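You operate a simulated robot arm through the tools that you are given. There is no shell and no other tool.

The job below is to be done with a simulated two-armed robot. You get a single attempt, and the scene is never put back.

Task
The children played with the dryer: unlock it and switch off what they lit.
Fine: keep the lock key down to unlock; each key off before the dryer goes off; dial back on Cotton; don't start it.

It is judged by the outcome, as a careful person would: the job done as asked, and still so three seconds after it is handed in. It fails if anything else is knocked over, pushed out of place, dropped, spilled or broken.

Robot
Two 7-joint arms with two-finger parallel grippers on one trunk, on a base that drives. Base frame: it is fixed to the floor where the robot stands at the start and does not move with it; the origin is under the middle of the robot, x ahead of it, y to its left, z up. Lengths are in mm, angles in degrees, forces in N, time in s.
The left shoulder is at the start at [70, 163, 1145], the right one opposite. With the tool pointing down near the work surface each hand reaches from about 380 to 880 mm from the robot's upright axis, wherever it stands, measured 20 degrees to its own side. Places, roughly: dryer [-2000, 500, 500]; dryer dial [-2100, 500, 1000]. Payload 3.43 kg a hand.
The tool frame of a hand sits at the grasp point between the pads (the TCP): z along the fingers, y along the line on which they close. The tips reach 34 mm beyond it. The gripper opens to 128 mm. The fingers are 24 mm wide and 12 mm thick; the gripper's body (48 by 130 mm) begins 96 mm behind the TCP.
Orientation is that of the tool frame in the base frame, as a unit quaternion [x, y, z, w]. With the fingers straight down and closing along the base's y, the tool's x points along the base's -x, its y along +y and its z along -z.

Tools
- The arms move only by the tool servo_tool. It takes "left_steps", "right_steps" or both (then of equal length, played together; a hand with none holds still); each is a list that holds one entry, the list of rows, each a list of 7 numbers: the shift along the tool's x, y, z in units of 25 mm (1.0 is 25 mm), then the turn, a rotation vector about the tool's x, y, z in units of 6 degrees (1.0 is 6 degrees), then the opening, from 0 (shut) to 1 (fully open). In form: [[[dx, dy, dz, wx, wy, wz, jaw], ...]]. A call has 1 to 20 rows; each row shifts and turns the commanded pose from where the row before left it, along the tool's axes as they then stand. A call with a number of a shift or a turn outside -1 to 1 is refused whole. Rows are played at 5 a second. More than 50 mm and 8.6 degrees between two rows, or a gripper value outside its range, and nothing of the call is played. Where a pose cannot be reached the arm comes as near as it can. A force on the tool above 40 N (or 10 N above the force at the start of the call, whichever is more), or a blocked arm, ends the call early, and 0.2 s more pass. Each finger travels about 153 mm/s and halts on what it meets, pressing with about 37 N; the grip force reading is that of the motor and also rises with nothing between the fingers. The clock runs only during rows and for 0.2 s after the last one: add rows that do not move to give the fingers time. The reply holds the time, the measured pose of the TCP, the force on the tool along the base axes, the opening and the grip force, in the units named above and with some noise, with the torque about the TCP (base axes, N m) and any sound that the robot's microphone picked up, and new pictures: "show" is both (left out), scene, wrist or none (wrist: the cameras of the hands that moved).
- Cameras (640 x 400 px; columns grow to the right, rows downward): "scene" is now at [141.2, 15.5, 1388.9]; the picture's right is [0.15, -0.99, 0.00], its down [-0.42, -0.06, -0.91] and it looks along [0.90, 0.14, -0.42] (base axes); focal length 291 px, centre (320, 200). "left" rides on the left gripper at [76, 11, -160] in its tool frame; the picture's right is [-0.15, 0.99, 0.00], its down [-0.88, -0.13, -0.46] and it looks along [-0.45, -0.07, 0.89] (tool axes); focal length 234 px, centre (320, 200). "right" rides on the right gripper at [76, -11, -160] in its tool frame; the picture's right is [0.15, 0.99, 0.00], its down [-0.88, 0.13, -0.46] and it looks along [-0.45, 0.07, 0.89] (tool axes); focal length 234 px, centre (320, 200). There is no depth. A picture from a camera that has moved, and an enlarged one, comes with that camera's place and axes in the base frame and with its lens.
- lift_body(by): slides the trunk up (or, below 0, down) by that many mm; the arms and the scene camera ride with it, the base frame stays. It gives what a move gives, with no picture.
- steer(legs): drives the robot by 1 to 6 legs, each [ahead, left, turn to the left] in mm, mm and degrees, along the robot's own axes; the way and the turn of a leg run together, so that a leg with both is an arc; at most 1500 mm and 180 degrees a leg. The arms and the cameras ride along, it lands a little off, and it stops where it bumps. It gives what a move gives, and a new picture of the scene camera.
- aim_head(pan, tilt): turns the head with the scene camera to pan (to the left, within 86 degrees either way) and tilt (down, from -29 to 69), counted from straight ahead of the robot. It gives what a move gives, and a new picture of the scene camera.
- inspect(camera, box): a new picture of the part [left, top, right, bottom] of that camera's present view, enlarged. It takes no simulated time.
- sign_off(): hands the job in; it is judged then, once.

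Places have to be worked out from the pictures, the camera data and where the tool is seen. Open the grippers and draw the arms clear of the work before you hand the job in, unless the task says otherwise.

The tools are called after "Request:" as name(argument=value, ...) on one line, values as JSON. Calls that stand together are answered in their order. servo_tool: Moves the arms, as the interface text tells. Its arguments: {"type":"object","properties":{"left_steps":{"type":"array"},"right_steps":{"type":"array"},"show":{"type":"string","enum":["both","scene","wrist","none"]}},"required":[]} The other tools are called the same way: lift_body (by) slides the trunk up or down; steer (legs) drives the base; aim_head (pan, tilt) turns the head that bears the scene camera; inspect (camera, box) takes an enlarged picture of a part of a camera's view; sign_off () hands the job in.

At the start:

```text
time: 0.0
left_tool_pos: [485.9, 190.2, 1209.3]
left_ee_rot: [-0.001, 1.0, 0.0, -0.001]
left_force: [0.1, -0.3, 0.6]
left_moment: [-0.02, -0.02, -0.03]
left_width: 127.8
left_grasp_force: 0.0
right_tool_pos: [570.1, -192.2, 1199.1]
right_ee_rot: [0.0, 1.0, 0.0, 0.0]
right_force: [-0.2, -0.4, -0.1]
right_moment: [0.01, 0.03, 0.0]
right_width: 127.9
right_grasp_force: 0.1
trunk travel left (down, up): [-625.0, 315.0]
robot x, y, heading: [-0.4, -0.3, 0.1]
head pan, tilt: [8.7, 25.1]
```

scene: 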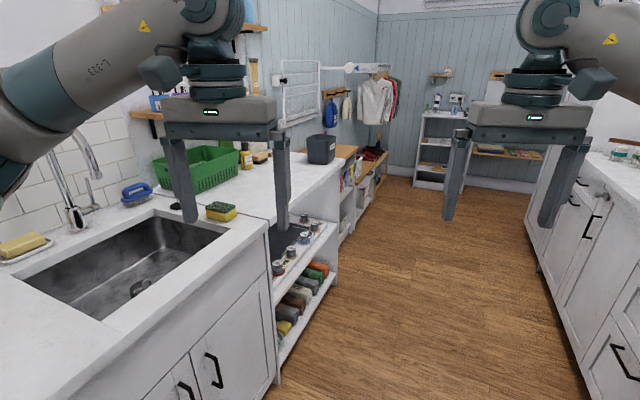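
right: 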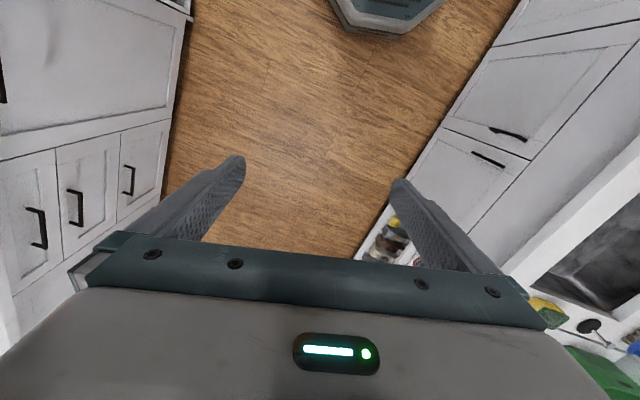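
left: 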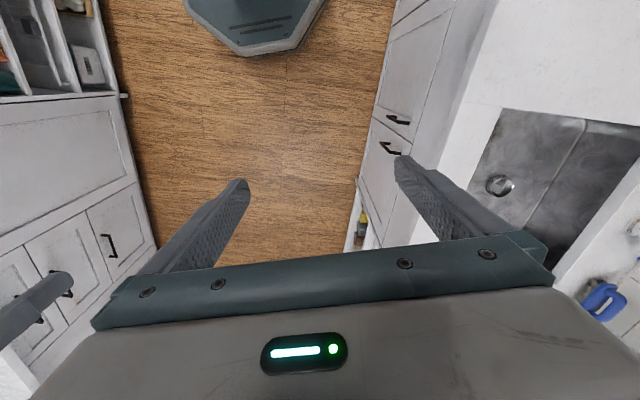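

The dryer lies behind the robot on the left side, out of the current view. I turn the head to the left to look toward it first.

Request:
aim_head(pan=86, tilt=25)

```text
time: 1.5
left_tool_pos: [486.1, 189.0, 1210.4]
left_ee_rot: [-0.001, 1.0, 0.0, 0.0]
left_force: [1.0, 0.2, 0.2]
left_moment: [-0.02, -0.05, 0.01]
left_width: 127.9
left_grasp_force: 0.0
right_tool_pos: [569.6, -193.6, 1198.9]
right_ee_rot: [0.0, 1.0, 0.001, 0.0]
right_force: [0.5, 1.2, 0.5]
right_moment: [0.02, 0.02, -0.02]
right_width: 128.0
right_grasp_force: 0.1
trunk travel left (down, up): [-625.0, 315.0]
robot x, y, heading: [0.2, -1.9, 0.0]
head pan, tilt: [85.9, 25.0]
camera scene: at [56.8, 93.5, 1389.1], right [1.0, -0.07, 0.0], down [-0.03, -0.42, -0.91], along [0.06, 0.9, -0.42], focal length 291 px, centre (320, 200)
```

scene: 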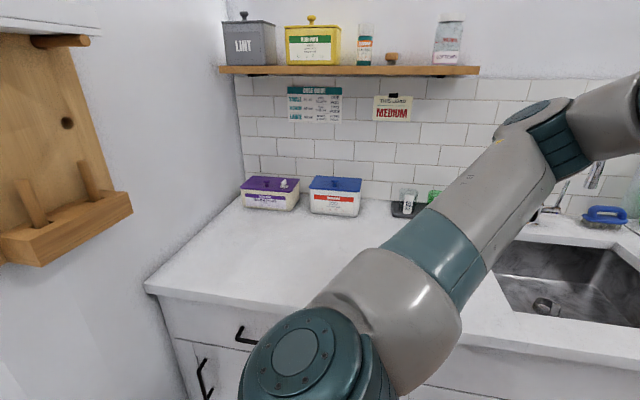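

A wall with a wooden rack stands on my left-rear and a counter on my left. I look to the right side before deciding how to turn.

Request:
aim_head(pan=-86, tilt=25)

Request:
aim_head(pan=-40, tilt=40)

Request:
aim_head(pan=86, tilt=60)

```text
time: 4.1
left_tool_pos: [486.0, 188.5, 1208.1]
left_ee_rot: [-0.001, 1.0, 0.0, 0.0]
left_force: [0.3, 0.4, -0.1]
left_moment: [0.01, 0.02, 0.01]
left_width: 128.1
left_grasp_force: 0.0
right_tool_pos: [569.0, -194.3, 1198.8]
right_ee_rot: [0.0, 1.0, 0.0, 0.0]
right_force: [1.0, 0.4, -0.4]
right_moment: [0.01, -0.01, 0.03]
right_width: 128.2
right_grasp_force: 0.2
trunk travel left (down, up): [-625.0, 315.0]
robot x, y, heading: [-0.8, -0.8, 0.2]
head pan, tilt: [-85.9, 25.0]
camera scene: at [56.7, -90.3, 1389.1], right [-1.0, -0.07, 0.0], down [-0.03, 0.42, -0.91], along [0.06, -0.9, -0.42], focal length 291 px, centre (320, 200)
```

scene: 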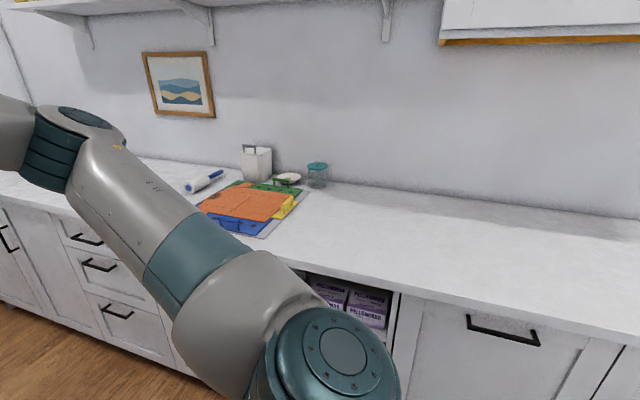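

```text
time: 5.2
left_tool_pos: [485.6, 189.8, 1208.3]
left_ee_rot: [-0.001, 1.0, 0.001, 0.001]
left_force: [-0.5, -0.3, -1.3]
left_moment: [0.0, -0.02, 0.01]
left_width: 127.9
left_grasp_force: 0.0
right_tool_pos: [569.6, -192.9, 1198.4]
right_ee_rot: [-0.001, 1.0, 0.0, 0.0]
right_force: [0.2, 0.0, 0.1]
right_moment: [-0.03, 0.02, 0.0]
right_width: 127.7
right_grasp_force: 0.1
trunk travel left (down, up): [-625.0, 315.0]
robot x, y, heading: [-0.9, -3.9, 0.0]
head pan, tilt: [-40.0, 40.0]
camera scene: at [115.2, -53.1, 1365.8], right [-0.64, -0.77, 0.0], down [-0.49, 0.41, -0.77], along [0.59, -0.49, -0.64], focal length 291 px, centre (320, 200)
```

scene: 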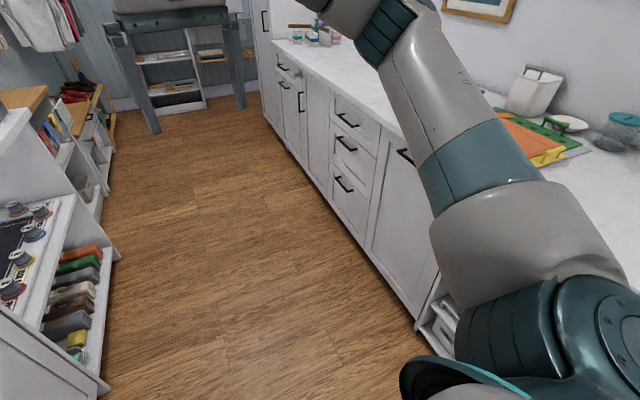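

```text
time: 7.3
left_tool_pos: [486.6, 188.8, 1208.7]
left_ee_rot: [0.0, 1.0, 0.0, 0.0]
left_force: [-0.9, 0.0, -0.7]
left_moment: [-0.04, 0.03, 0.01]
left_width: 127.9
left_grasp_force: 0.1
right_tool_pos: [569.5, -191.6, 1198.9]
right_ee_rot: [0.0, 1.0, 0.0, 0.001]
right_force: [0.5, 0.7, 0.3]
right_moment: [-0.01, -0.01, -0.02]
right_width: 128.1
right_grasp_force: 0.1
trunk travel left (down, up): [-625.0, 315.0]
robot x, y, heading: [3.6, 0.6, -0.1]
head pan, tilt: [85.9, 60.0]
camera scene: at [54.9, 68.1, 1339.0], right [1.0, -0.07, 0.0], down [-0.06, -0.86, -0.5], along [0.04, 0.5, -0.87], focal length 291 px, centre (320, 200)
```

scene: 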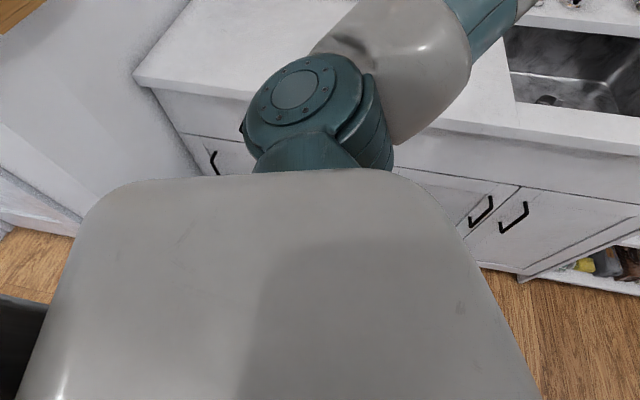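

The counters are about 640 mm away on both sides and lower than the hands, while the wall rack is close on the left-rear. Turning right looks free, so I turn right by 60 degrees in place and look.

Request:
steer(legs=[[0, 0, -60]])

Request:
aim_head(pan=-86, tilt=20)

```text
time: 10.3
left_tool_pos: [409.5, -322.6, 1209.3]
left_ee_rot: [0.496, 0.868, 0.0, 0.0]
left_force: [0.2, 0.1, 0.4]
left_moment: [-0.01, 0.0, 0.0]
left_width: 128.0
left_grasp_force: 0.1
right_tool_pos: [122.3, -588.0, 1199.0]
right_ee_rot: [0.495, 0.869, 0.0, 0.0]
right_force: [-0.2, -0.4, -0.7]
right_moment: [0.0, -0.01, -0.02]
right_width: 128.1
right_grasp_force: 0.1
trunk travel left (down, up): [-625.0, 315.0]
robot x, y, heading: [-0.5, -4.6, -59.3]
head pan, tilt: [85.9, 60.0]
camera scene: at [85.0, -12.0, 1339.0], right [0.45, -0.89, 0.0], down [-0.78, -0.39, -0.5], along [0.45, 0.22, -0.87], focal length 291 px, centre (320, 200)
```

scene: 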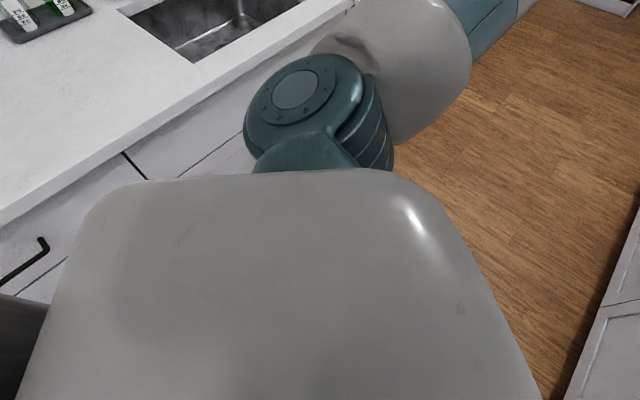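

```text
time: 12.9
left_tool_pos: [410.2, -323.8, 1209.2]
left_ee_rot: [0.495, 0.869, 0.001, 0.0]
left_force: [0.1, -0.2, 0.3]
left_moment: [0.0, 0.0, -0.01]
left_width: 128.1
left_grasp_force: 0.1
right_tool_pos: [124.4, -588.6, 1198.4]
right_ee_rot: [0.495, 0.869, 0.0, 0.0]
right_force: [-0.6, 0.6, -0.4]
right_moment: [0.0, 0.0, -0.02]
right_width: 127.7
right_grasp_force: 0.1
trunk travel left (down, up): [-625.0, 315.0]
robot x, y, heading: [1.2, 1.9, -59.5]
head pan, tilt: [-85.9, 20.0]
camera scene: at [-51.2, -94.7, 1397.1], right [-0.57, 0.82, 0.0], down [0.28, 0.19, -0.94], along [-0.77, -0.53, -0.34], focal length 291 px, centre (320, 200)
```

scene: 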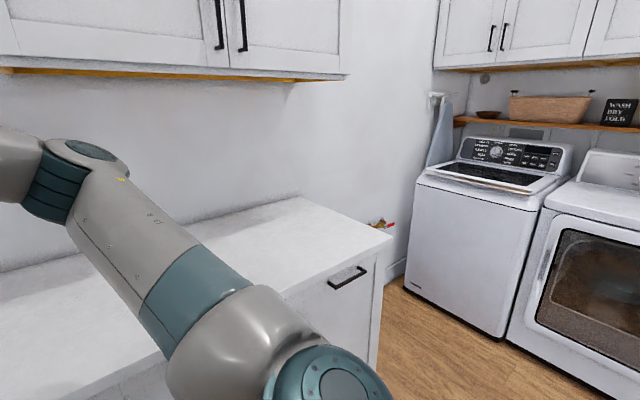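

The dryer (front loader) stands next to a washer on the far -x wall, both facing +x. The way right is free, so I turn on to about -120 degrees and then -180.

Request:
steer(legs=[[0, 0, -60]])

Request:
aim_head(pan=-60, tilt=20)

```text
time: 16.0
left_tool_pos: [-73.4, -516.5, 1210.2]
left_ee_rot: [0.862, 0.506, 0.0, 0.0]
left_force: [0.8, -0.6, 0.5]
left_moment: [0.02, 0.01, 0.01]
left_width: 127.9
left_grasp_force: 0.0
right_tool_pos: [-447.9, -402.7, 1199.2]
right_ee_rot: [0.863, 0.506, 0.0, 0.0]
right_force: [0.2, -0.1, 0.7]
right_moment: [-0.01, -0.01, 0.0]
right_width: 128.0
right_grasp_force: 0.1
trunk travel left (down, up): [-625.0, 315.0]
robot x, y, heading: [-0.4, -3.1, -119.5]
head pan, tilt: [-85.9, 20.0]
camera scene: at [-109.1, -2.6, 1397.2], right [0.43, 0.9, 0.0], down [0.31, -0.15, -0.94], along [-0.85, 0.4, -0.34], focal length 291 px, centre (320, 200)
```

scene: 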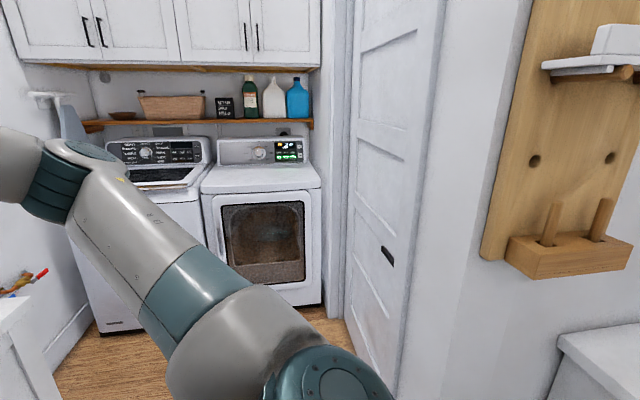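

```text
time: 16.9
left_tool_pos: [-73.2, -515.7, 1209.9]
left_ee_rot: [0.863, 0.506, 0.001, 0.0]
left_force: [-0.4, 0.0, -0.3]
left_moment: [-0.05, 0.02, -0.02]
left_width: 128.3
left_grasp_force: 0.1
right_tool_pos: [-446.0, -402.1, 1198.8]
right_ee_rot: [0.863, 0.506, 0.0, 0.001]
right_force: [-0.1, 1.4, 0.7]
right_moment: [-0.01, -0.03, -0.02]
right_width: 127.6
right_grasp_force: 0.0
trunk travel left (down, up): [-625.0, 315.0]
robot x, y, heading: [1.9, -2.8, -119.4]
head pan, tilt: [-60.0, 20.0]
camera scene: at [-117.8, -43.4, 1397.2], right [-0.01, 1.0, 0.0], down [0.34, 0.0, -0.94], along [-0.94, -0.01, -0.34], focal length 291 px, centre (320, 200)
```

scene: 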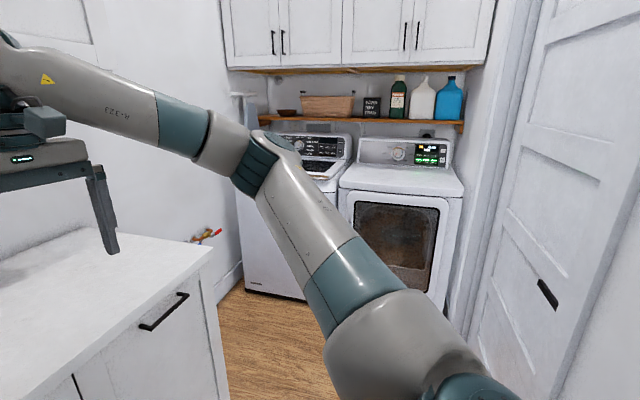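

The passage ahead between the right counter and the door wall leads to the dryer at about x=-1650, with its lit console behind the top. Let me inspect the console from here.

Request:
inspect(camera="scene", box=[330, 120, 480, 215])

```text
4.21 times, centred on (405, 168) of scene
camera zoom: at [-117.8, -43.4, 1397.2], right [-0.01, 1.0, 0.0], down [0.34, 0.0, -0.94], along [-0.94, -0.01, -0.34], focal length 1224 px, centre (-38, 337)
```

zoom: 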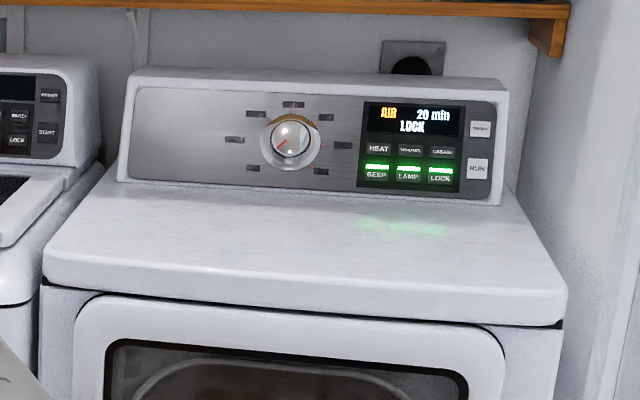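

The console shows "AIR 20 min LOCK", with green bars lit on BEEP, LAMP and LOCK, and the dial turned away from its usual mark. I first slide 600 mm along -x (away from the rack), then finish turning to face -x.

Request:
steer(legs=[[312, -513, 0], [0, 0, -60]])

Request:
aim_head(pan=0, tilt=30)

```text
time: 22.9
left_tool_pos: [-1083.2, -222.0, 1209.2]
left_ee_rot: [1.0, 0.004, 0.0, 0.0]
left_force: [-0.2, -0.3, -0.1]
left_moment: [-0.01, -0.02, 0.0]
left_width: 128.2
left_grasp_force: 0.0
right_tool_pos: [-1169.2, 158.5, 1198.4]
right_ee_rot: [1.0, 0.004, 0.001, 0.0]
right_force: [0.8, -0.1, 0.9]
right_moment: [0.0, 0.03, -0.05]
right_width: 127.7
right_grasp_force: 0.1
trunk travel left (down, up): [-625.0, 315.0]
robot x, y, heading: [-596.0, -29.2, -179.7]
head pan, tilt: [-60.0, 20.0]
camera scene: at [-696.3, 52.6, 1397.1], right [0.86, 0.51, 0.0], down [0.17, -0.29, -0.94], along [-0.48, 0.81, -0.34], focal length 291 px, centre (320, 200)
```

scene: 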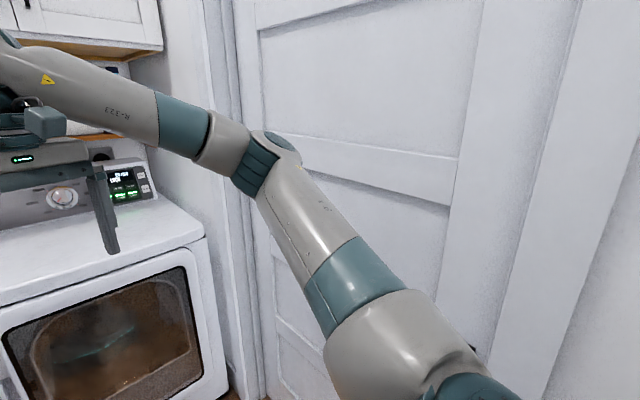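

```text
time: 24.2
left_tool_pos: [-1083.7, -221.6, 1209.2]
left_ee_rot: [1.0, 0.005, 0.0, 0.0]
left_force: [0.9, 0.0, 0.7]
left_moment: [0.01, -0.01, 0.01]
left_width: 128.1
left_grasp_force: 0.0
right_tool_pos: [-1168.6, 159.9, 1198.8]
right_ee_rot: [1.0, 0.005, -0.001, 0.0]
right_force: [-0.4, 0.9, 0.0]
right_moment: [0.02, 0.0, 0.04]
right_width: 128.0
right_grasp_force: 0.1
trunk travel left (down, up): [-625.0, 315.0]
robot x, y, heading: [-599.8, -29.4, -179.5]
head pan, tilt: [0.0, 30.0]
camera scene: at [-739.5, -28.4, 1381.1], right [-0.01, 1.0, 0.0], down [0.5, 0.0, -0.87], along [-0.87, -0.01, -0.5], focal length 291 px, centre (320, 200)
```

scene: 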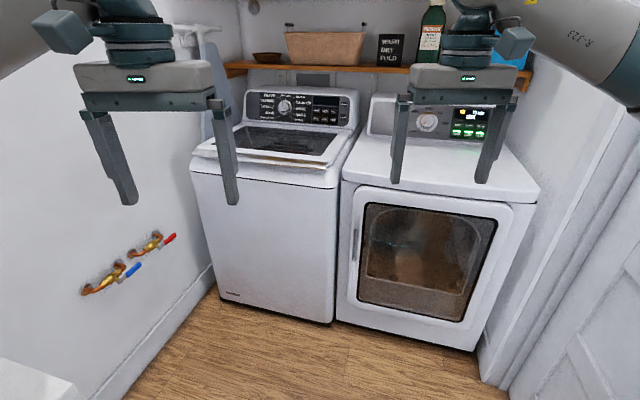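

From the floor lines, the dryer stands about 14 degrees turned relative to the base frame: its front edge runs from about (-1790, 48) to (-1615, 714), with the top at about z=870. I drive to about (-1200, 100) and turn right by 14 degrees to face it squarely.

Request:
steer(legs=[[600, -130, 0], [0, 0, -14]])

Request:
aim_head(pan=-15, tilt=40)

```text
time: 28.6
left_tool_pos: [-1732.6, 14.7, 1207.8]
left_ee_rot: [0.994, -0.11, 0.0, 0.0]
left_force: [-0.2, 0.3, -0.4]
left_moment: [0.0, 0.01, 0.02]
left_width: 127.9
left_grasp_force: 0.1
right_tool_pos: [-1727.5, 404.5, 1198.6]
right_ee_rot: [0.994, -0.112, 0.0, 0.0]
right_force: [0.1, 0.0, 0.1]
right_moment: [-0.04, -0.01, 0.0]
right_width: 127.8
right_grasp_force: 0.1
trunk travel left (down, up): [-625.0, 315.0]
robot x, y, heading: [-1215.5, 93.7, 167.5]
head pan, tilt: [0.0, 30.0]
camera scene: at [-1352.3, 124.0, 1381.1], right [0.22, 0.98, 0.0], down [0.49, -0.11, -0.87], along [-0.84, 0.19, -0.5], focal length 291 px, centre (320, 200)
```

scene: 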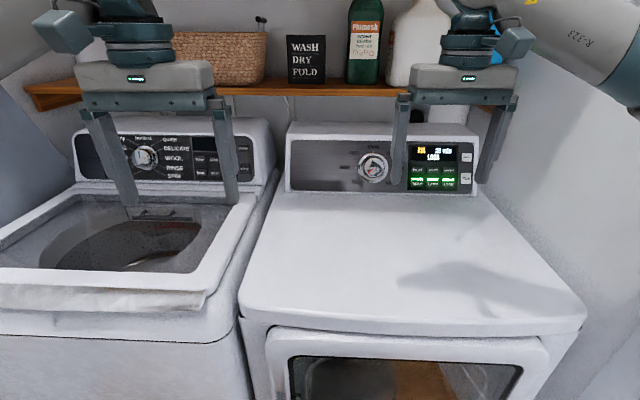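

```text
time: 29.3
left_tool_pos: [-1730.8, 14.6, 1208.9]
left_ee_rot: [0.994, -0.11, 0.0, 0.0]
left_force: [-0.2, -1.0, -0.3]
left_moment: [0.02, -0.01, 0.04]
left_width: 128.0
left_grasp_force: 0.1
right_tool_pos: [-1727.8, 405.5, 1199.0]
right_ee_rot: [0.994, -0.111, 0.0, -0.001]
right_force: [0.2, -0.4, -0.2]
right_moment: [0.04, -0.03, 0.0]
right_width: 128.2
right_grasp_force: 0.1
trunk travel left (down, up): [-625.0, 315.0]
robot x, y, heading: [-1215.2, 92.4, 167.3]
head pan, tilt: [-15.0, 40.0]
camera scene: at [-1339.5, 143.5, 1365.8], right [0.47, 0.89, 0.0], down [0.57, -0.3, -0.77], along [-0.68, 0.36, -0.64], focal length 291 px, centre (320, 200)
```

scene: 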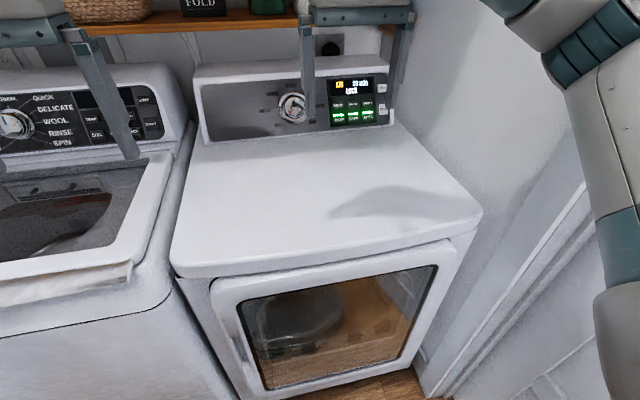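

The two views triangulate the dial at about (-2130, 472, 1012) and the dryer's top at z≈876; its front edge is about 560 mm ahead of my axis. I turn 2.5 degrees more to the right and drive 130 mm ahead, leaving clearance for the base.

Request:
steer(legs=[[0, 0, -2.5], [130, 0, 0]])

Request:
aim_head(pan=-18, tilt=35)

```text
time: 31.0
left_tool_pos: [-1858.3, 73.3, 1209.3]
left_ee_rot: [0.991, -0.133, -0.002, 0.0]
left_force: [0.4, 1.0, 0.1]
left_moment: [-0.04, 0.0, 0.0]
left_width: 127.8
left_grasp_force: 0.0
right_tool_pos: [-1838.3, 461.5, 1199.9]
right_ee_rot: [0.991, -0.133, -0.001, 0.0]
right_force: [-0.1, 0.3, -0.2]
right_moment: [0.04, 0.01, 0.04]
right_width: 127.9
right_grasp_force: 0.1
trunk travel left (down, up): [-625.0, 315.0]
robot x, y, heading: [-1340.7, 124.7, 165.0]
head pan, tilt: [-15.0, 40.0]
camera scene: at [-1462.4, 183.5, 1365.9], right [0.51, 0.86, 0.0], down [0.55, -0.32, -0.77], along [-0.66, 0.39, -0.64], focal length 291 px, centre (320, 200)
```

scene: 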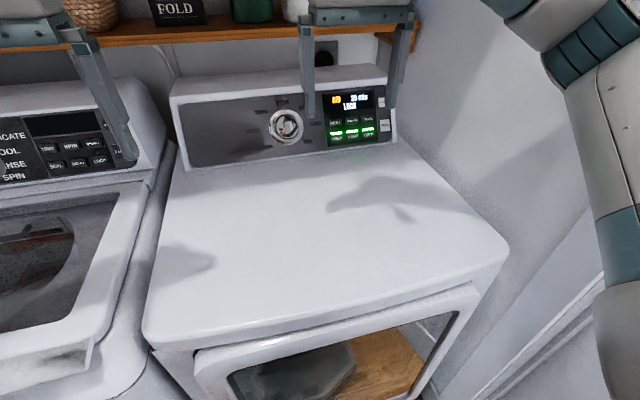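

```text
time: 31.7
left_tool_pos: [-1860.8, 71.8, 1209.6]
left_ee_rot: [0.991, -0.133, 0.001, 0.0]
left_force: [-0.4, 0.5, 0.2]
left_moment: [0.0, -0.02, -0.02]
left_width: 128.1
left_grasp_force: 0.0
right_tool_pos: [-1839.9, 462.4, 1200.1]
right_ee_rot: [0.991, -0.134, 0.0, 0.001]
right_force: [0.2, 0.1, -0.7]
right_moment: [-0.03, 0.0, 0.0]
right_width: 128.0
right_grasp_force: 0.0
trunk travel left (down, up): [-625.0, 315.0]
robot x, y, heading: [-1339.2, 124.3, 164.6]
head pan, tilt: [-18.0, 35.0]
camera scene: at [-1464.3, 189.3, 1373.1], right [0.55, 0.84, 0.0], down [0.48, -0.32, -0.82], along [-0.68, 0.45, -0.57], focal length 291 px, centre (320, 200)
```

scene: 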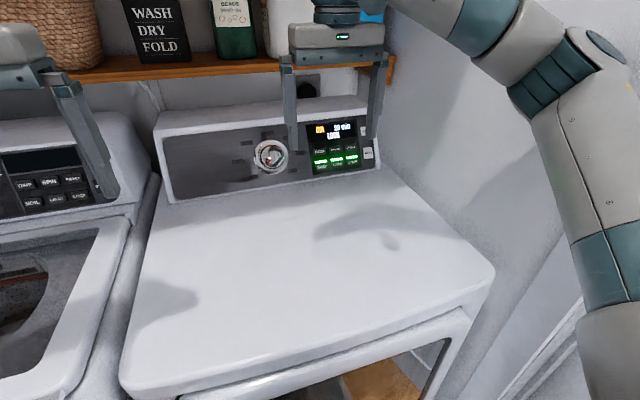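

The console is now well in view with the right hand hanging partly before it. I enlarge it to read the dial and keys.

Request:
inspect(camera="scene", box=[230, 105, 390, 205])

Request:
inspect(camera="scene", box=[300, 110, 390, 180])

```text
4.00 times, centred on (310, 155) of scene
camera zoom: at [-1464.3, 189.3, 1373.1], right [0.55, 0.84, 0.0], down [0.48, -0.32, -0.82], along [-0.68, 0.45, -0.57], focal length 1163 px, centre (360, 380)
```

zoom: 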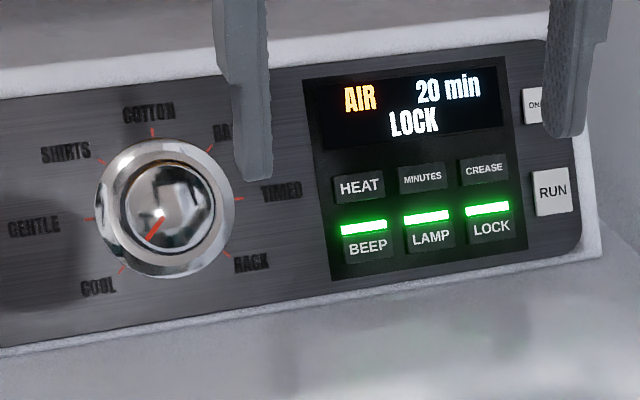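

```text
5.71 times, centred on (345, 145) of scene
camera zoom: at [-1464.3, 189.3, 1373.1], right [0.55, 0.84, 0.0], down [0.48, -0.32, -0.82], along [-0.68, 0.45, -0.57], focal length 1662 px, centre (177, 514)
```

zoom: 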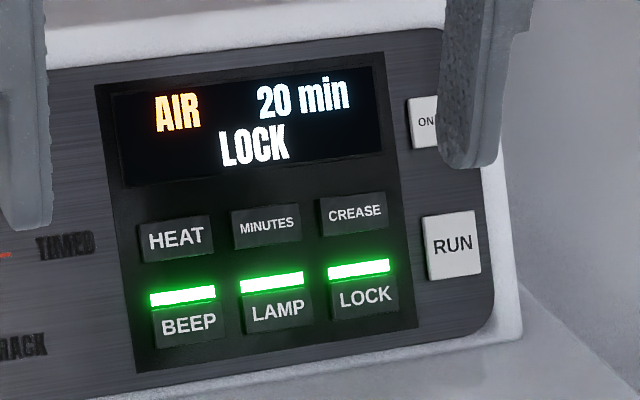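

The dial points at COOL (lower left), COTTON is at the top; keys BEEP, LAMP, LOCK are lit, with ON and RUN to the right. I judge LOCK at about (-2070, 709, 960) with the panel leaning back about 30 degrees. I shut the right gripper and begin pitching it forward so its fingers point toward the panel.

Request:
servo_tool(right_steps=[[[-0.48, 0, 0, 0, -1, 0, 0], [-0.477, 0, 0.05, 0, -1, 0, 0], [-0.47, 0, 0.1, 0, -1, 0, 0], [-0.456, 0, 0.148, 0, -1, 0, 0], [-0.438, 0, 0.195, 0, -1, 0, 0]]])

```text
time: 32.9
left_tool_pos: [-1861.0, 67.7, 1210.1]
left_ee_rot: [0.991, -0.131, -0.001, -0.003]
left_force: [0.1, 0.6, -0.5]
left_moment: [-0.02, -0.02, 0.02]
left_width: 128.2
left_grasp_force: 0.2
right_tool_pos: [-1899.0, 471.0, 1200.4]
right_ee_rot: [0.957, -0.127, -0.258, -0.037]
right_force: [-0.1, -0.5, -0.5]
right_moment: [-0.03, -0.02, -0.01]
right_width: 0.0
right_grasp_force: 33.4
trunk travel left (down, up): [-625.0, 315.0]
robot x, y, heading: [-1340.9, 125.2, 164.4]
head pan, tilt: [-18.0, 35.0]
camera scene: at [-1464.0, 183.5, 1373.7], right [0.55, 0.84, 0.0], down [0.48, -0.31, -0.82], along [-0.68, 0.45, -0.57], focal length 291 px, centre (320, 200)
camera right: at [-1755.4, 443.5, 1301.0], right [-0.14, -0.99, -0.08], down [-0.55, 0.01, 0.84], along [-0.82, 0.16, -0.54], focal length 234 px, centre (320, 200)
```

scene: 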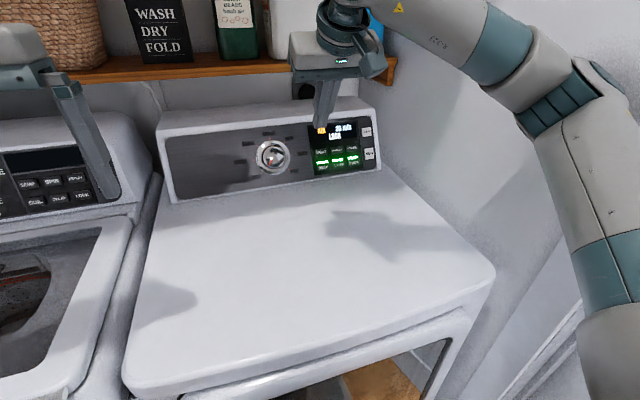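
right: 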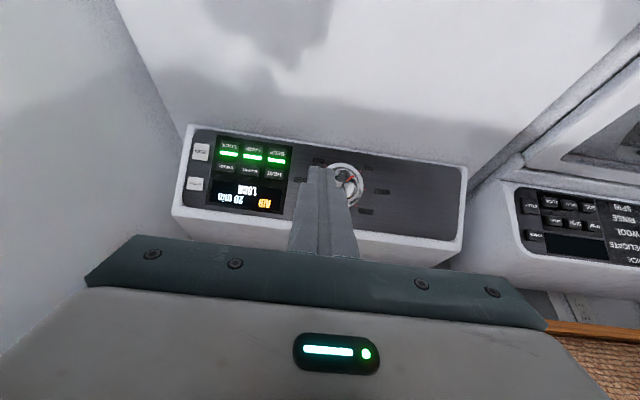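

The wrist camera now sees the whole console (upside down). I enlarge both views to triangulate the dial and keys.

Request:
inspect(camera="right", box=[165, 110, 485, 310])

Request:
inspect(camera="scene", box=[230, 105, 390, 205])

```text
2.00 times, centred on (325, 210) of right
camera zoom: at [-1755.4, 443.5, 1301.0], right [-0.14, -0.99, -0.08], down [-0.55, 0.01, 0.84], along [-0.82, 0.16, -0.54], focal length 468 px, centre (310, 180)
```

zoom: 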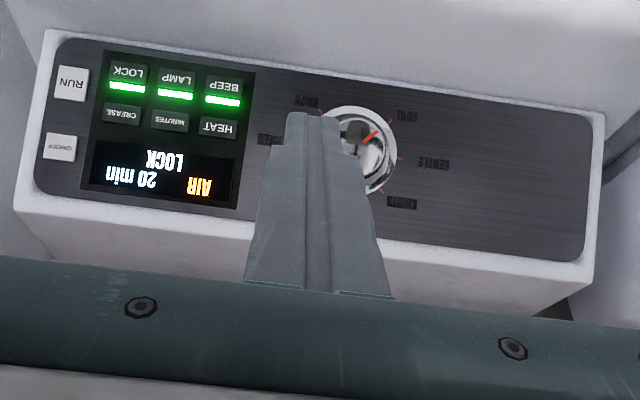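

```text
4.00 times, centred on (310, 155) of scene
camera zoom: at [-1464.0, 183.5, 1373.7], right [0.55, 0.84, 0.0], down [0.48, -0.31, -0.82], along [-0.68, 0.45, -0.57], focal length 1163 px, centre (360, 380)
```

zoom: 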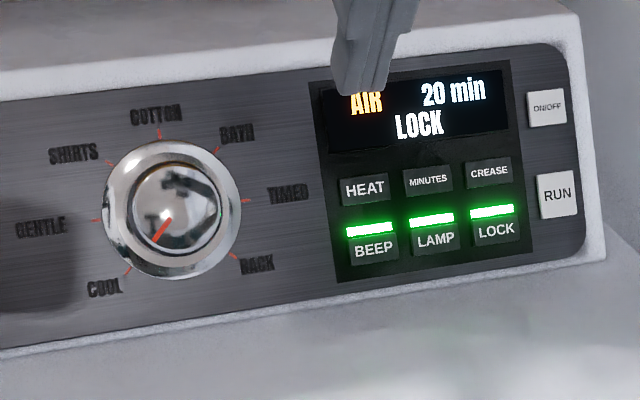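

Triangulating both views gives LOCK ≈ (-2079, 714, 950), BEEP ≈ (-2107, 618, 950), ON/OFF ≈ (-2109, 784, 1025), RUN ≈ (-2068, 767, 971), with the panel leaning back about 26 degrees. I bring the shut fingers down, ahead and to the right while pitching them further toward the panel.

Request:
servo_tool(right_steps=[[[-0.1, -0.617, 0.86, 0, -0.917, 0, 0], [-0.02, -0.617, 0.865, 0, -0.917, 0, 0], [0.065, -0.617, 0.863, 0, -0.917, 0, 0], [0.147, -0.617, 0.853, 0, -0.917, 0, 0], [0.228, -0.617, 0.835, 0, -0.917, 0, 0], [0.307, -0.617, 0.809, 0, -0.917, 0, 0]]])

```text
time: 34.5
left_tool_pos: [-1910.9, -12.8, 1204.1]
left_ee_rot: [0.998, -0.058, 0.003, -0.002]
left_force: [-0.3, -0.2, -0.2]
left_moment: [0.04, -0.07, 0.0]
left_width: 128.0
left_grasp_force: 0.1
right_tool_pos: [-2078.2, 478.1, 1099.7]
right_ee_rot: [0.851, -0.042, -0.523, -0.03]
right_force: [0.0, -1.3, 0.2]
right_moment: [0.04, 0.02, 0.03]
right_width: 0.0
right_grasp_force: 32.8
trunk travel left (down, up): [-625.0, 315.0]
robot x, y, heading: [-1401.7, 122.6, 173.0]
head pan, tilt: [-18.0, 35.0]
stopped in row 6 (right hand): the arm was blocked; the commanded pose is now the measured one
camera scene: at [-1545.4, 106.1, 1376.8], right [0.42, 0.91, 0.05], down [0.53, -0.2, -0.82], along [-0.74, 0.37, -0.56], focal length 291 px, centre (320, 200)
camera right: at [-1901.4, 470.9, 1104.1], right [-0.04, -0.99, -0.14], down [-0.01, -0.14, 0.99], along [-1.0, 0.04, 0.0], focal length 234 px, centre (320, 200)
```

scene: 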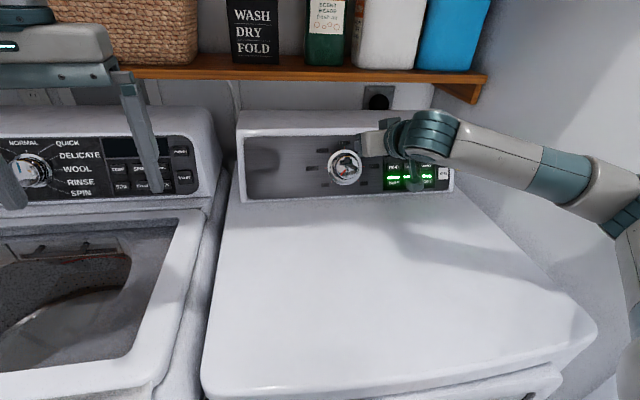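
right: 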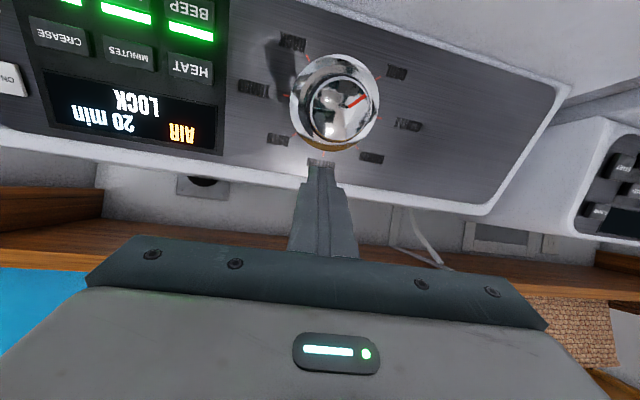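

The right elbow has hit the niche wall: the base was pushed to (-1402, 123) and turned to 173 degrees, and the camera shows a slight tilt. I immediately retrace the hand back, up and to the left to release the contact.

Request:
servo_tool(right_steps=[[[-0.2, 0.617, -0.835, 0, 0.5, 0, 0], [-0.15, 0.617, -0.85, 0, 0.5, 0, 0], [-0.065, 0.617, -0.86, 0, 0.5, 0, 0]]])

```text
time: 35.5
left_tool_pos: [-1886.4, 4.2, 1214.4]
left_ee_rot: [0.998, -0.07, -0.005, 0.002]
left_force: [0.1, 0.9, -0.2]
left_moment: [0.05, 0.06, -0.01]
left_width: 128.2
left_grasp_force: 0.0
right_tool_pos: [-1997.4, 448.7, 1144.0]
right_ee_rot: [0.886, -0.061, -0.459, -0.03]
right_force: [-0.3, -0.2, -0.3]
right_moment: [0.02, 0.01, -0.01]
right_width: 0.0
right_grasp_force: 32.7
trunk travel left (down, up): [-625.0, 315.0]
robot x, y, heading: [-1390.1, 118.2, 172.1]
head pan, tilt: [-18.0, 35.0]
stopped in row 3 (right hand): the arm was blocked; the commanded pose is now the measured one
camera scene: at [-1511.1, 138.3, 1376.5], right [0.44, 0.9, 0.02], down [0.51, -0.23, -0.83], along [-0.74, 0.37, -0.56], focal length 291 px, centre (320, 200)
camera right: at [-1824.2, 436.1, 1174.6], right [-0.05, -0.99, -0.12], down [-0.15, -0.11, 0.98], along [-0.99, 0.07, -0.15], focal length 234 px, centre (320, 200)
```

scene: 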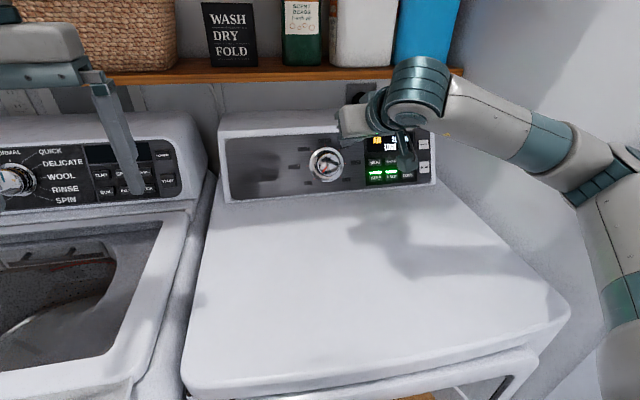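
right: 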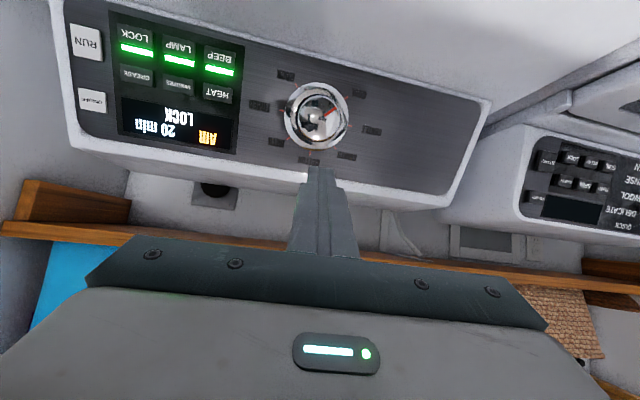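

The elbow still rests on the right wall although the tilt has eased. I drive the base a little back and to the left, away from the wall.

Request:
steer(legs=[[-50, 90, 0]])

```text
time: 36.6
left_tool_pos: [-1856.6, -64.1, 1211.3]
left_ee_rot: [0.997, -0.072, -0.002, 0.011]
left_force: [-0.2, -0.7, 0.7]
left_moment: [0.03, 0.04, -0.01]
left_width: 128.0
left_grasp_force: 0.0
right_tool_pos: [-1965.1, 382.3, 1131.4]
right_ee_rot: [0.888, -0.068, -0.454, -0.022]
right_force: [-0.4, -0.1, 0.0]
right_moment: [0.02, 0.01, 0.02]
right_width: 0.0
right_grasp_force: 32.8
trunk travel left (down, up): [-625.0, 315.0]
robot x, y, heading: [-1352.7, 21.3, 172.0]
head pan, tilt: [-18.0, 35.0]
camera scene: at [-1481.5, 74.3, 1373.3], right [0.44, 0.9, 0.0], down [0.51, -0.25, -0.82], along [-0.73, 0.36, -0.57], focal length 291 px, centre (320, 200)
```

scene: 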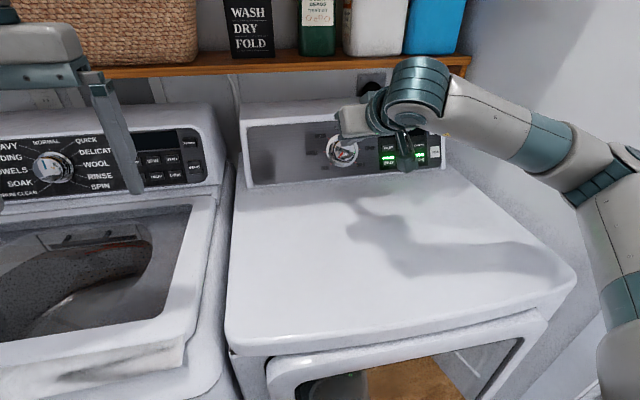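

Contact is released and the dryer appears unmoved. The arm is too folded when I stand this close, so its elbow flares into the wall; I move the base further back and left (reaching diagonally with a straighter arm) and align the heading to 165 degrees.

Request:
steer(legs=[[-94, 92, 0], [0, 0, -7]])

Request:
aim_head(pan=-22, tilt=30)

```text
time: 38.5
left_tool_pos: [-1783.2, -104.0, 1210.8]
left_ee_rot: [0.991, -0.131, -0.002, 0.011]
left_force: [0.1, -0.6, 0.4]
left_moment: [0.03, -0.03, -0.01]
left_width: 128.2
left_grasp_force: 0.1
right_tool_pos: [-1836.9, 351.8, 1129.8]
right_ee_rot: [0.882, -0.121, -0.453, -0.049]
right_force: [0.3, 0.2, -0.6]
right_moment: [0.01, -0.02, 0.03]
right_width: 0.2
right_grasp_force: 33.1
trunk travel left (down, up): [-625.0, 315.0]
robot x, y, heading: [-1271.0, -73.6, 164.9]
head pan, tilt: [-18.0, 35.0]
camera scene: at [-1393.6, -11.5, 1373.3], right [0.55, 0.84, 0.0], down [0.48, -0.31, -0.82], along [-0.69, 0.45, -0.57], focal length 291 px, centre (320, 200)
```

scene: 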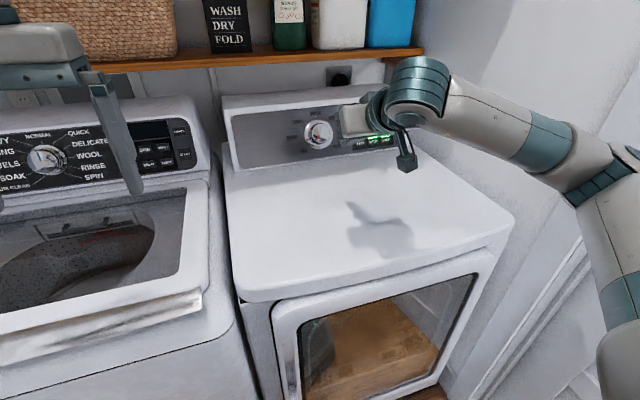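

```text
time: 39.2
left_tool_pos: [-1782.2, -102.8, 1210.6]
left_ee_rot: [0.991, -0.131, -0.002, 0.012]
left_force: [0.1, -0.4, -1.1]
left_moment: [-0.01, 0.0, 0.06]
left_width: 127.8
left_grasp_force: 0.0
right_tool_pos: [-1836.4, 352.8, 1130.4]
right_ee_rot: [0.882, -0.12, -0.453, -0.05]
right_force: [1.4, -0.2, -0.7]
right_moment: [-0.03, 0.0, 0.01]
right_width: 0.0
right_grasp_force: 32.7
trunk travel left (down, up): [-625.0, 315.0]
robot x, y, heading: [-1273.2, -75.1, 164.6]
head pan, tilt: [-22.0, 30.0]
camera scene: at [-1391.8, -4.8, 1381.1], right [0.6, 0.8, 0.0], down [0.4, -0.3, -0.87], along [-0.69, 0.52, -0.5], focal length 291 px, centre (320, 200)
```

scene: 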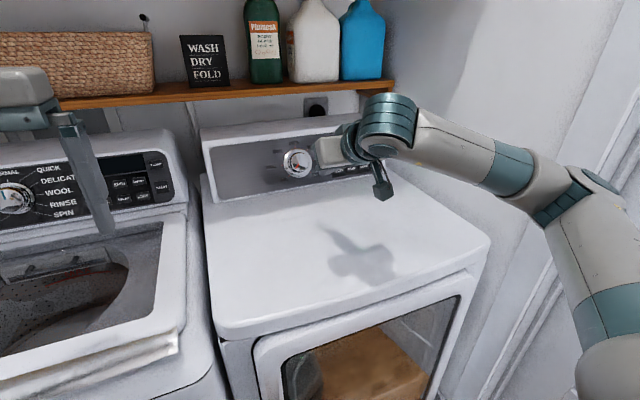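

The base is now at about (-1272, -74), heading 164.8, with the hand 590 mm ahead of its shoulder. I extend the hand ahead and slightly down in small steps, watching that the base does not shift again.

Request:
servo_tool(right_steps=[[[-0.216, -0.346, 0.971, 0, 0, 0, 0], [-0.216, -0.346, 0.971, 0, 0, 0, 0], [-0.216, -0.346, 0.971, 0, 0, 0, 0], [-0.216, -0.346, 0.971, 0, 0, 0, 0], [-0.216, -0.346, 0.971, 0, 0, 0, 0]]])

```text
time: 40.4
left_tool_pos: [-1783.0, -102.9, 1210.2]
left_ee_rot: [0.991, -0.132, -0.002, 0.011]
left_force: [-1.0, 0.1, -0.3]
left_moment: [0.0, 0.0, 0.0]
left_width: 128.2
left_grasp_force: 0.0
right_tool_pos: [-1937.4, 422.6, 1079.0]
right_ee_rot: [0.882, -0.12, -0.452, -0.049]
right_force: [0.3, -0.9, 0.0]
right_moment: [0.02, 0.0, 0.01]
right_width: 0.0
right_grasp_force: 33.4
trunk travel left (down, up): [-625.0, 315.0]
robot x, y, heading: [-1272.3, -75.7, 164.8]
head pan, tilt: [-22.0, 30.0]
camera scene: at [-1392.7, -4.8, 1381.0], right [0.6, 0.8, 0.0], down [0.4, -0.3, -0.87], along [-0.69, 0.52, -0.5], focal length 291 px, centre (320, 200)
camera right: at [-1766.8, 389.2, 1110.9], right [-0.17, -0.98, -0.1], down [-0.17, -0.07, 0.98], along [-0.97, 0.19, -0.15], focal length 234 px, centre (320, 200)
```

scene: 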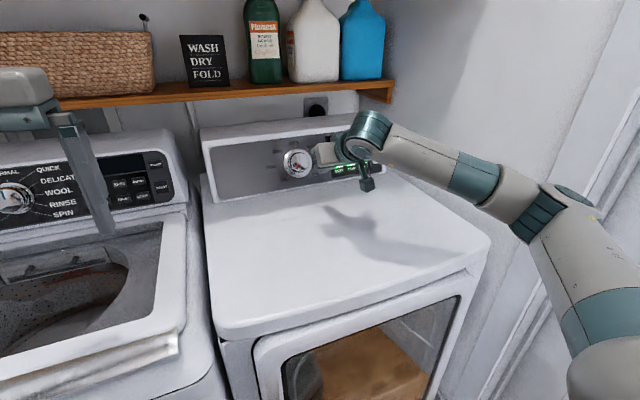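
right: 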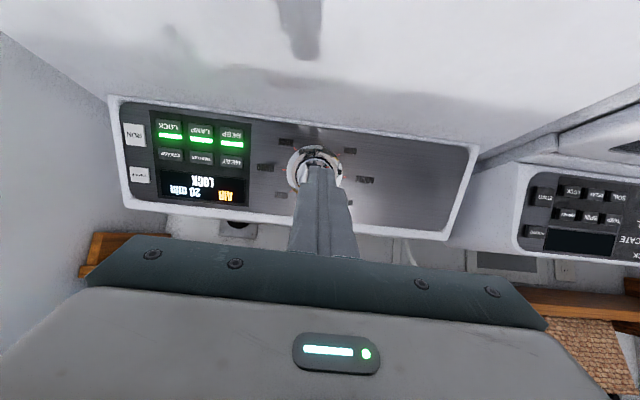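

The base stayed put and the elbow has drawn inward. I continue to the right, ahead and down, yawing about 20 degrees to the right so the gripper body stays clear of the wall.

Request:
servo_tool(right_steps=[[[-0.02, -0.968, 0.693, 0.475, -0.235, 0.34, 0], [-0.037, -0.932, 0.741, 0.48, -0.235, 0.33, 0], [-0.049, -0.891, 0.789, 0.49, -0.235, 0.32, 0], [-0.058, -0.848, 0.835, 0.495, -0.235, 0.31, 0], [-0.063, -0.8, 0.88, 0.5, -0.235, 0.295, 0]]])

```text
time: 41.6
left_tool_pos: [-1783.8, -102.3, 1210.3]
left_ee_rot: [0.991, -0.132, -0.001, 0.012]
left_force: [-0.5, -0.1, -0.1]
left_moment: [-0.05, -0.01, -0.04]
left_width: 128.0
left_grasp_force: 0.0
right_tool_pos: [-1974.9, 552.4, 1028.4]
right_ee_rot: [0.826, -0.248, -0.489, -0.131]
right_force: [0.3, 0.7, -0.3]
right_moment: [0.0, 0.01, -0.03]
right_width: 0.1
right_grasp_force: 33.4
trunk travel left (down, up): [-625.0, 315.0]
robot x, y, heading: [-1270.2, -72.4, 164.9]
head pan, tilt: [-22.0, 30.0]
camera scene: at [-1392.4, -4.6, 1381.0], right [0.6, 0.8, 0.0], down [0.4, -0.3, -0.87], along [-0.69, 0.52, -0.5], focal length 291 px, centre (320, 200)
camera right: at [-1820.4, 467.7, 1040.3], right [-0.47, -0.88, -0.1], down [-0.08, -0.07, 0.99], along [-0.88, 0.48, -0.04], focal length 234 px, centre (320, 200)
```

scene: 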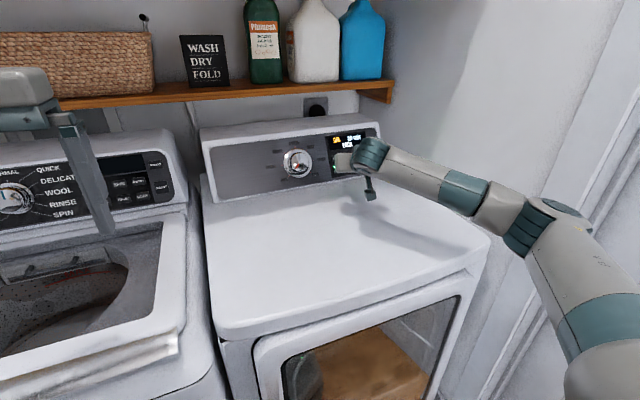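
right: 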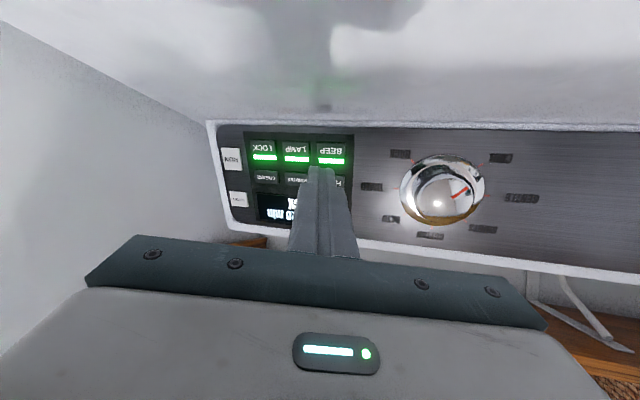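

The hand is now about 100 mm in front of the keys with no base shift. I enlarge the wrist view to measure the keys again before the final approach to LOCK.

Request:
inspect(camera="right", box=[200, 110, 520, 310])

Request:
inspect(camera="scene", box=[260, 100, 420, 210])

```text
2.00 times, centred on (360, 210) of right
camera zoom: at [-1820.4, 467.7, 1040.3], right [-0.47, -0.88, -0.1], down [-0.08, -0.07, 0.99], along [-0.88, 0.48, -0.04], focal length 468 px, centre (240, 180)
```

zoom: 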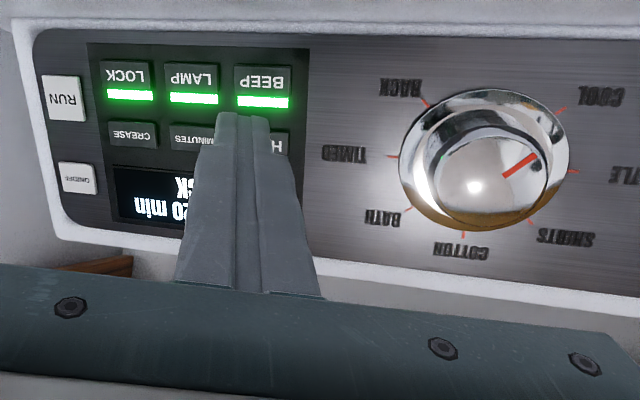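

```text
3.64 times, centred on (340, 155) of scene
camera zoom: at [-1392.4, -4.6, 1381.0], right [0.6, 0.8, 0.0], down [0.4, -0.3, -0.87], along [-0.69, 0.52, -0.5], focal length 1057 px, centre (247, 364)
```

zoom: 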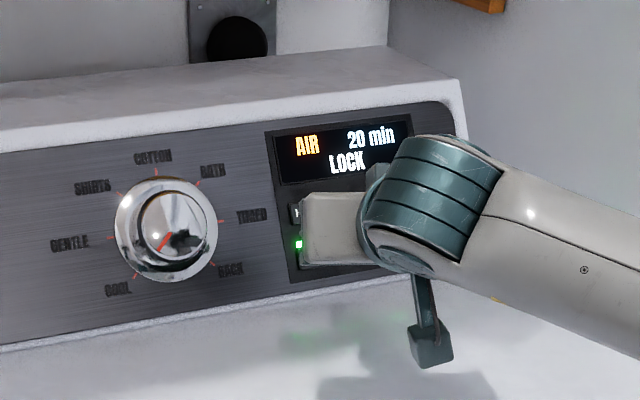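

Re-triangulating from the two wrist views: LOCK ≈ lateral 104, BEEP ≈ 7, ON/OFF ≈ 159, RUN ≈ 159 mm (dryer axes), with the panel leaning back about 31 degrees. I move the shut fingertips to about 25 mm in front of LOCK.

Request:
servo_tool(right_steps=[[[-0.171, -0.616, 0.874, 0, 0, 0, 0], [-0.171, -0.616, 0.874, 0, 0, 0, 0], [-0.171, -0.616, 0.874, 0, 0, 0, 0], [-0.171, -0.616, 0.874, 0, 0, 0, 0], [-0.171, -0.616, 0.874, 0, 0, 0, 0], [0, 0, 0, 0, 0, 0, 0]]])

Request:
inspect(camera="right", box=[220, 80, 420, 205])

```text
time: 43.0
left_tool_pos: [-1783.2, -104.6, 1211.0]
left_ee_rot: [0.991, -0.131, -0.001, 0.011]
left_force: [-0.6, 0.4, 0.2]
left_moment: [0.02, -0.01, -0.03]
left_width: 128.1
left_grasp_force: 0.0
right_tool_pos: [-2023.3, 676.0, 994.0]
right_ee_rot: [0.827, -0.247, -0.489, -0.13]
right_force: [0.7, 0.1, -0.2]
right_moment: [0.0, -0.04, 0.04]
right_width: 0.1
right_grasp_force: 32.7
trunk travel left (down, up): [-625.0, 315.0]
robot x, y, heading: [-1269.9, -77.3, 164.8]
head pan, tilt: [-22.0, 30.0]
camera scene: at [-1391.8, -5.2, 1381.1], right [0.6, 0.8, 0.0], down [0.4, -0.3, -0.87], along [-0.69, 0.52, -0.5], focal length 291 px, centre (320, 200)
camera right: at [-1868.6, 590.5, 1005.1], right [-0.47, -0.88, -0.1], down [-0.08, -0.07, 0.99], along [-0.88, 0.48, -0.04], focal length 234 px, centre (320, 200)
```

scene: 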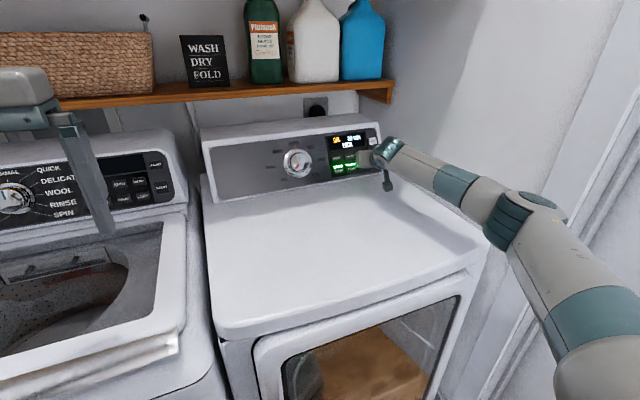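
right: 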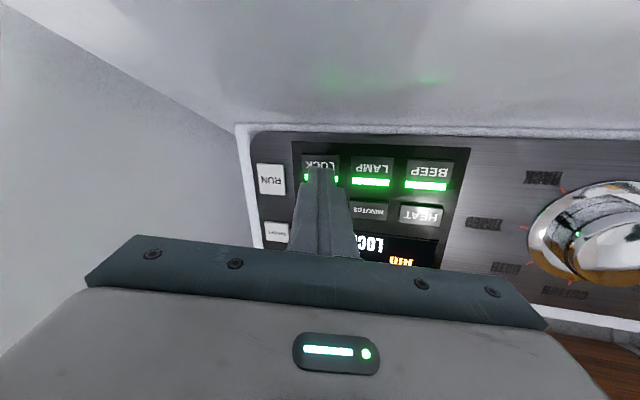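

```text
3.20 times, centred on (320, 142) of right
camera zoom: at [-1868.6, 590.5, 1005.1], right [-0.47, -0.88, -0.1], down [-0.08, -0.07, 0.99], along [-0.88, 0.48, -0.04], focal length 749 px, centre (320, 384)
```

zoom: 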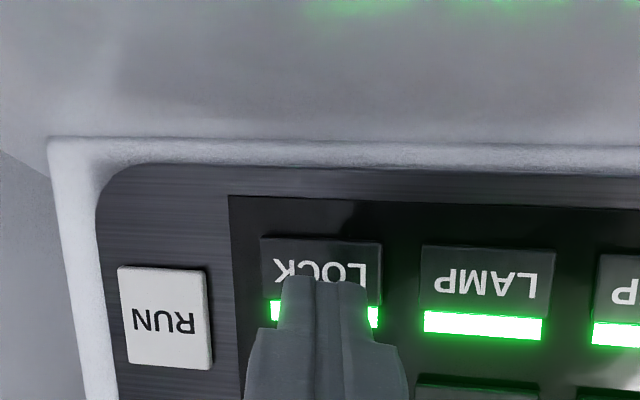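

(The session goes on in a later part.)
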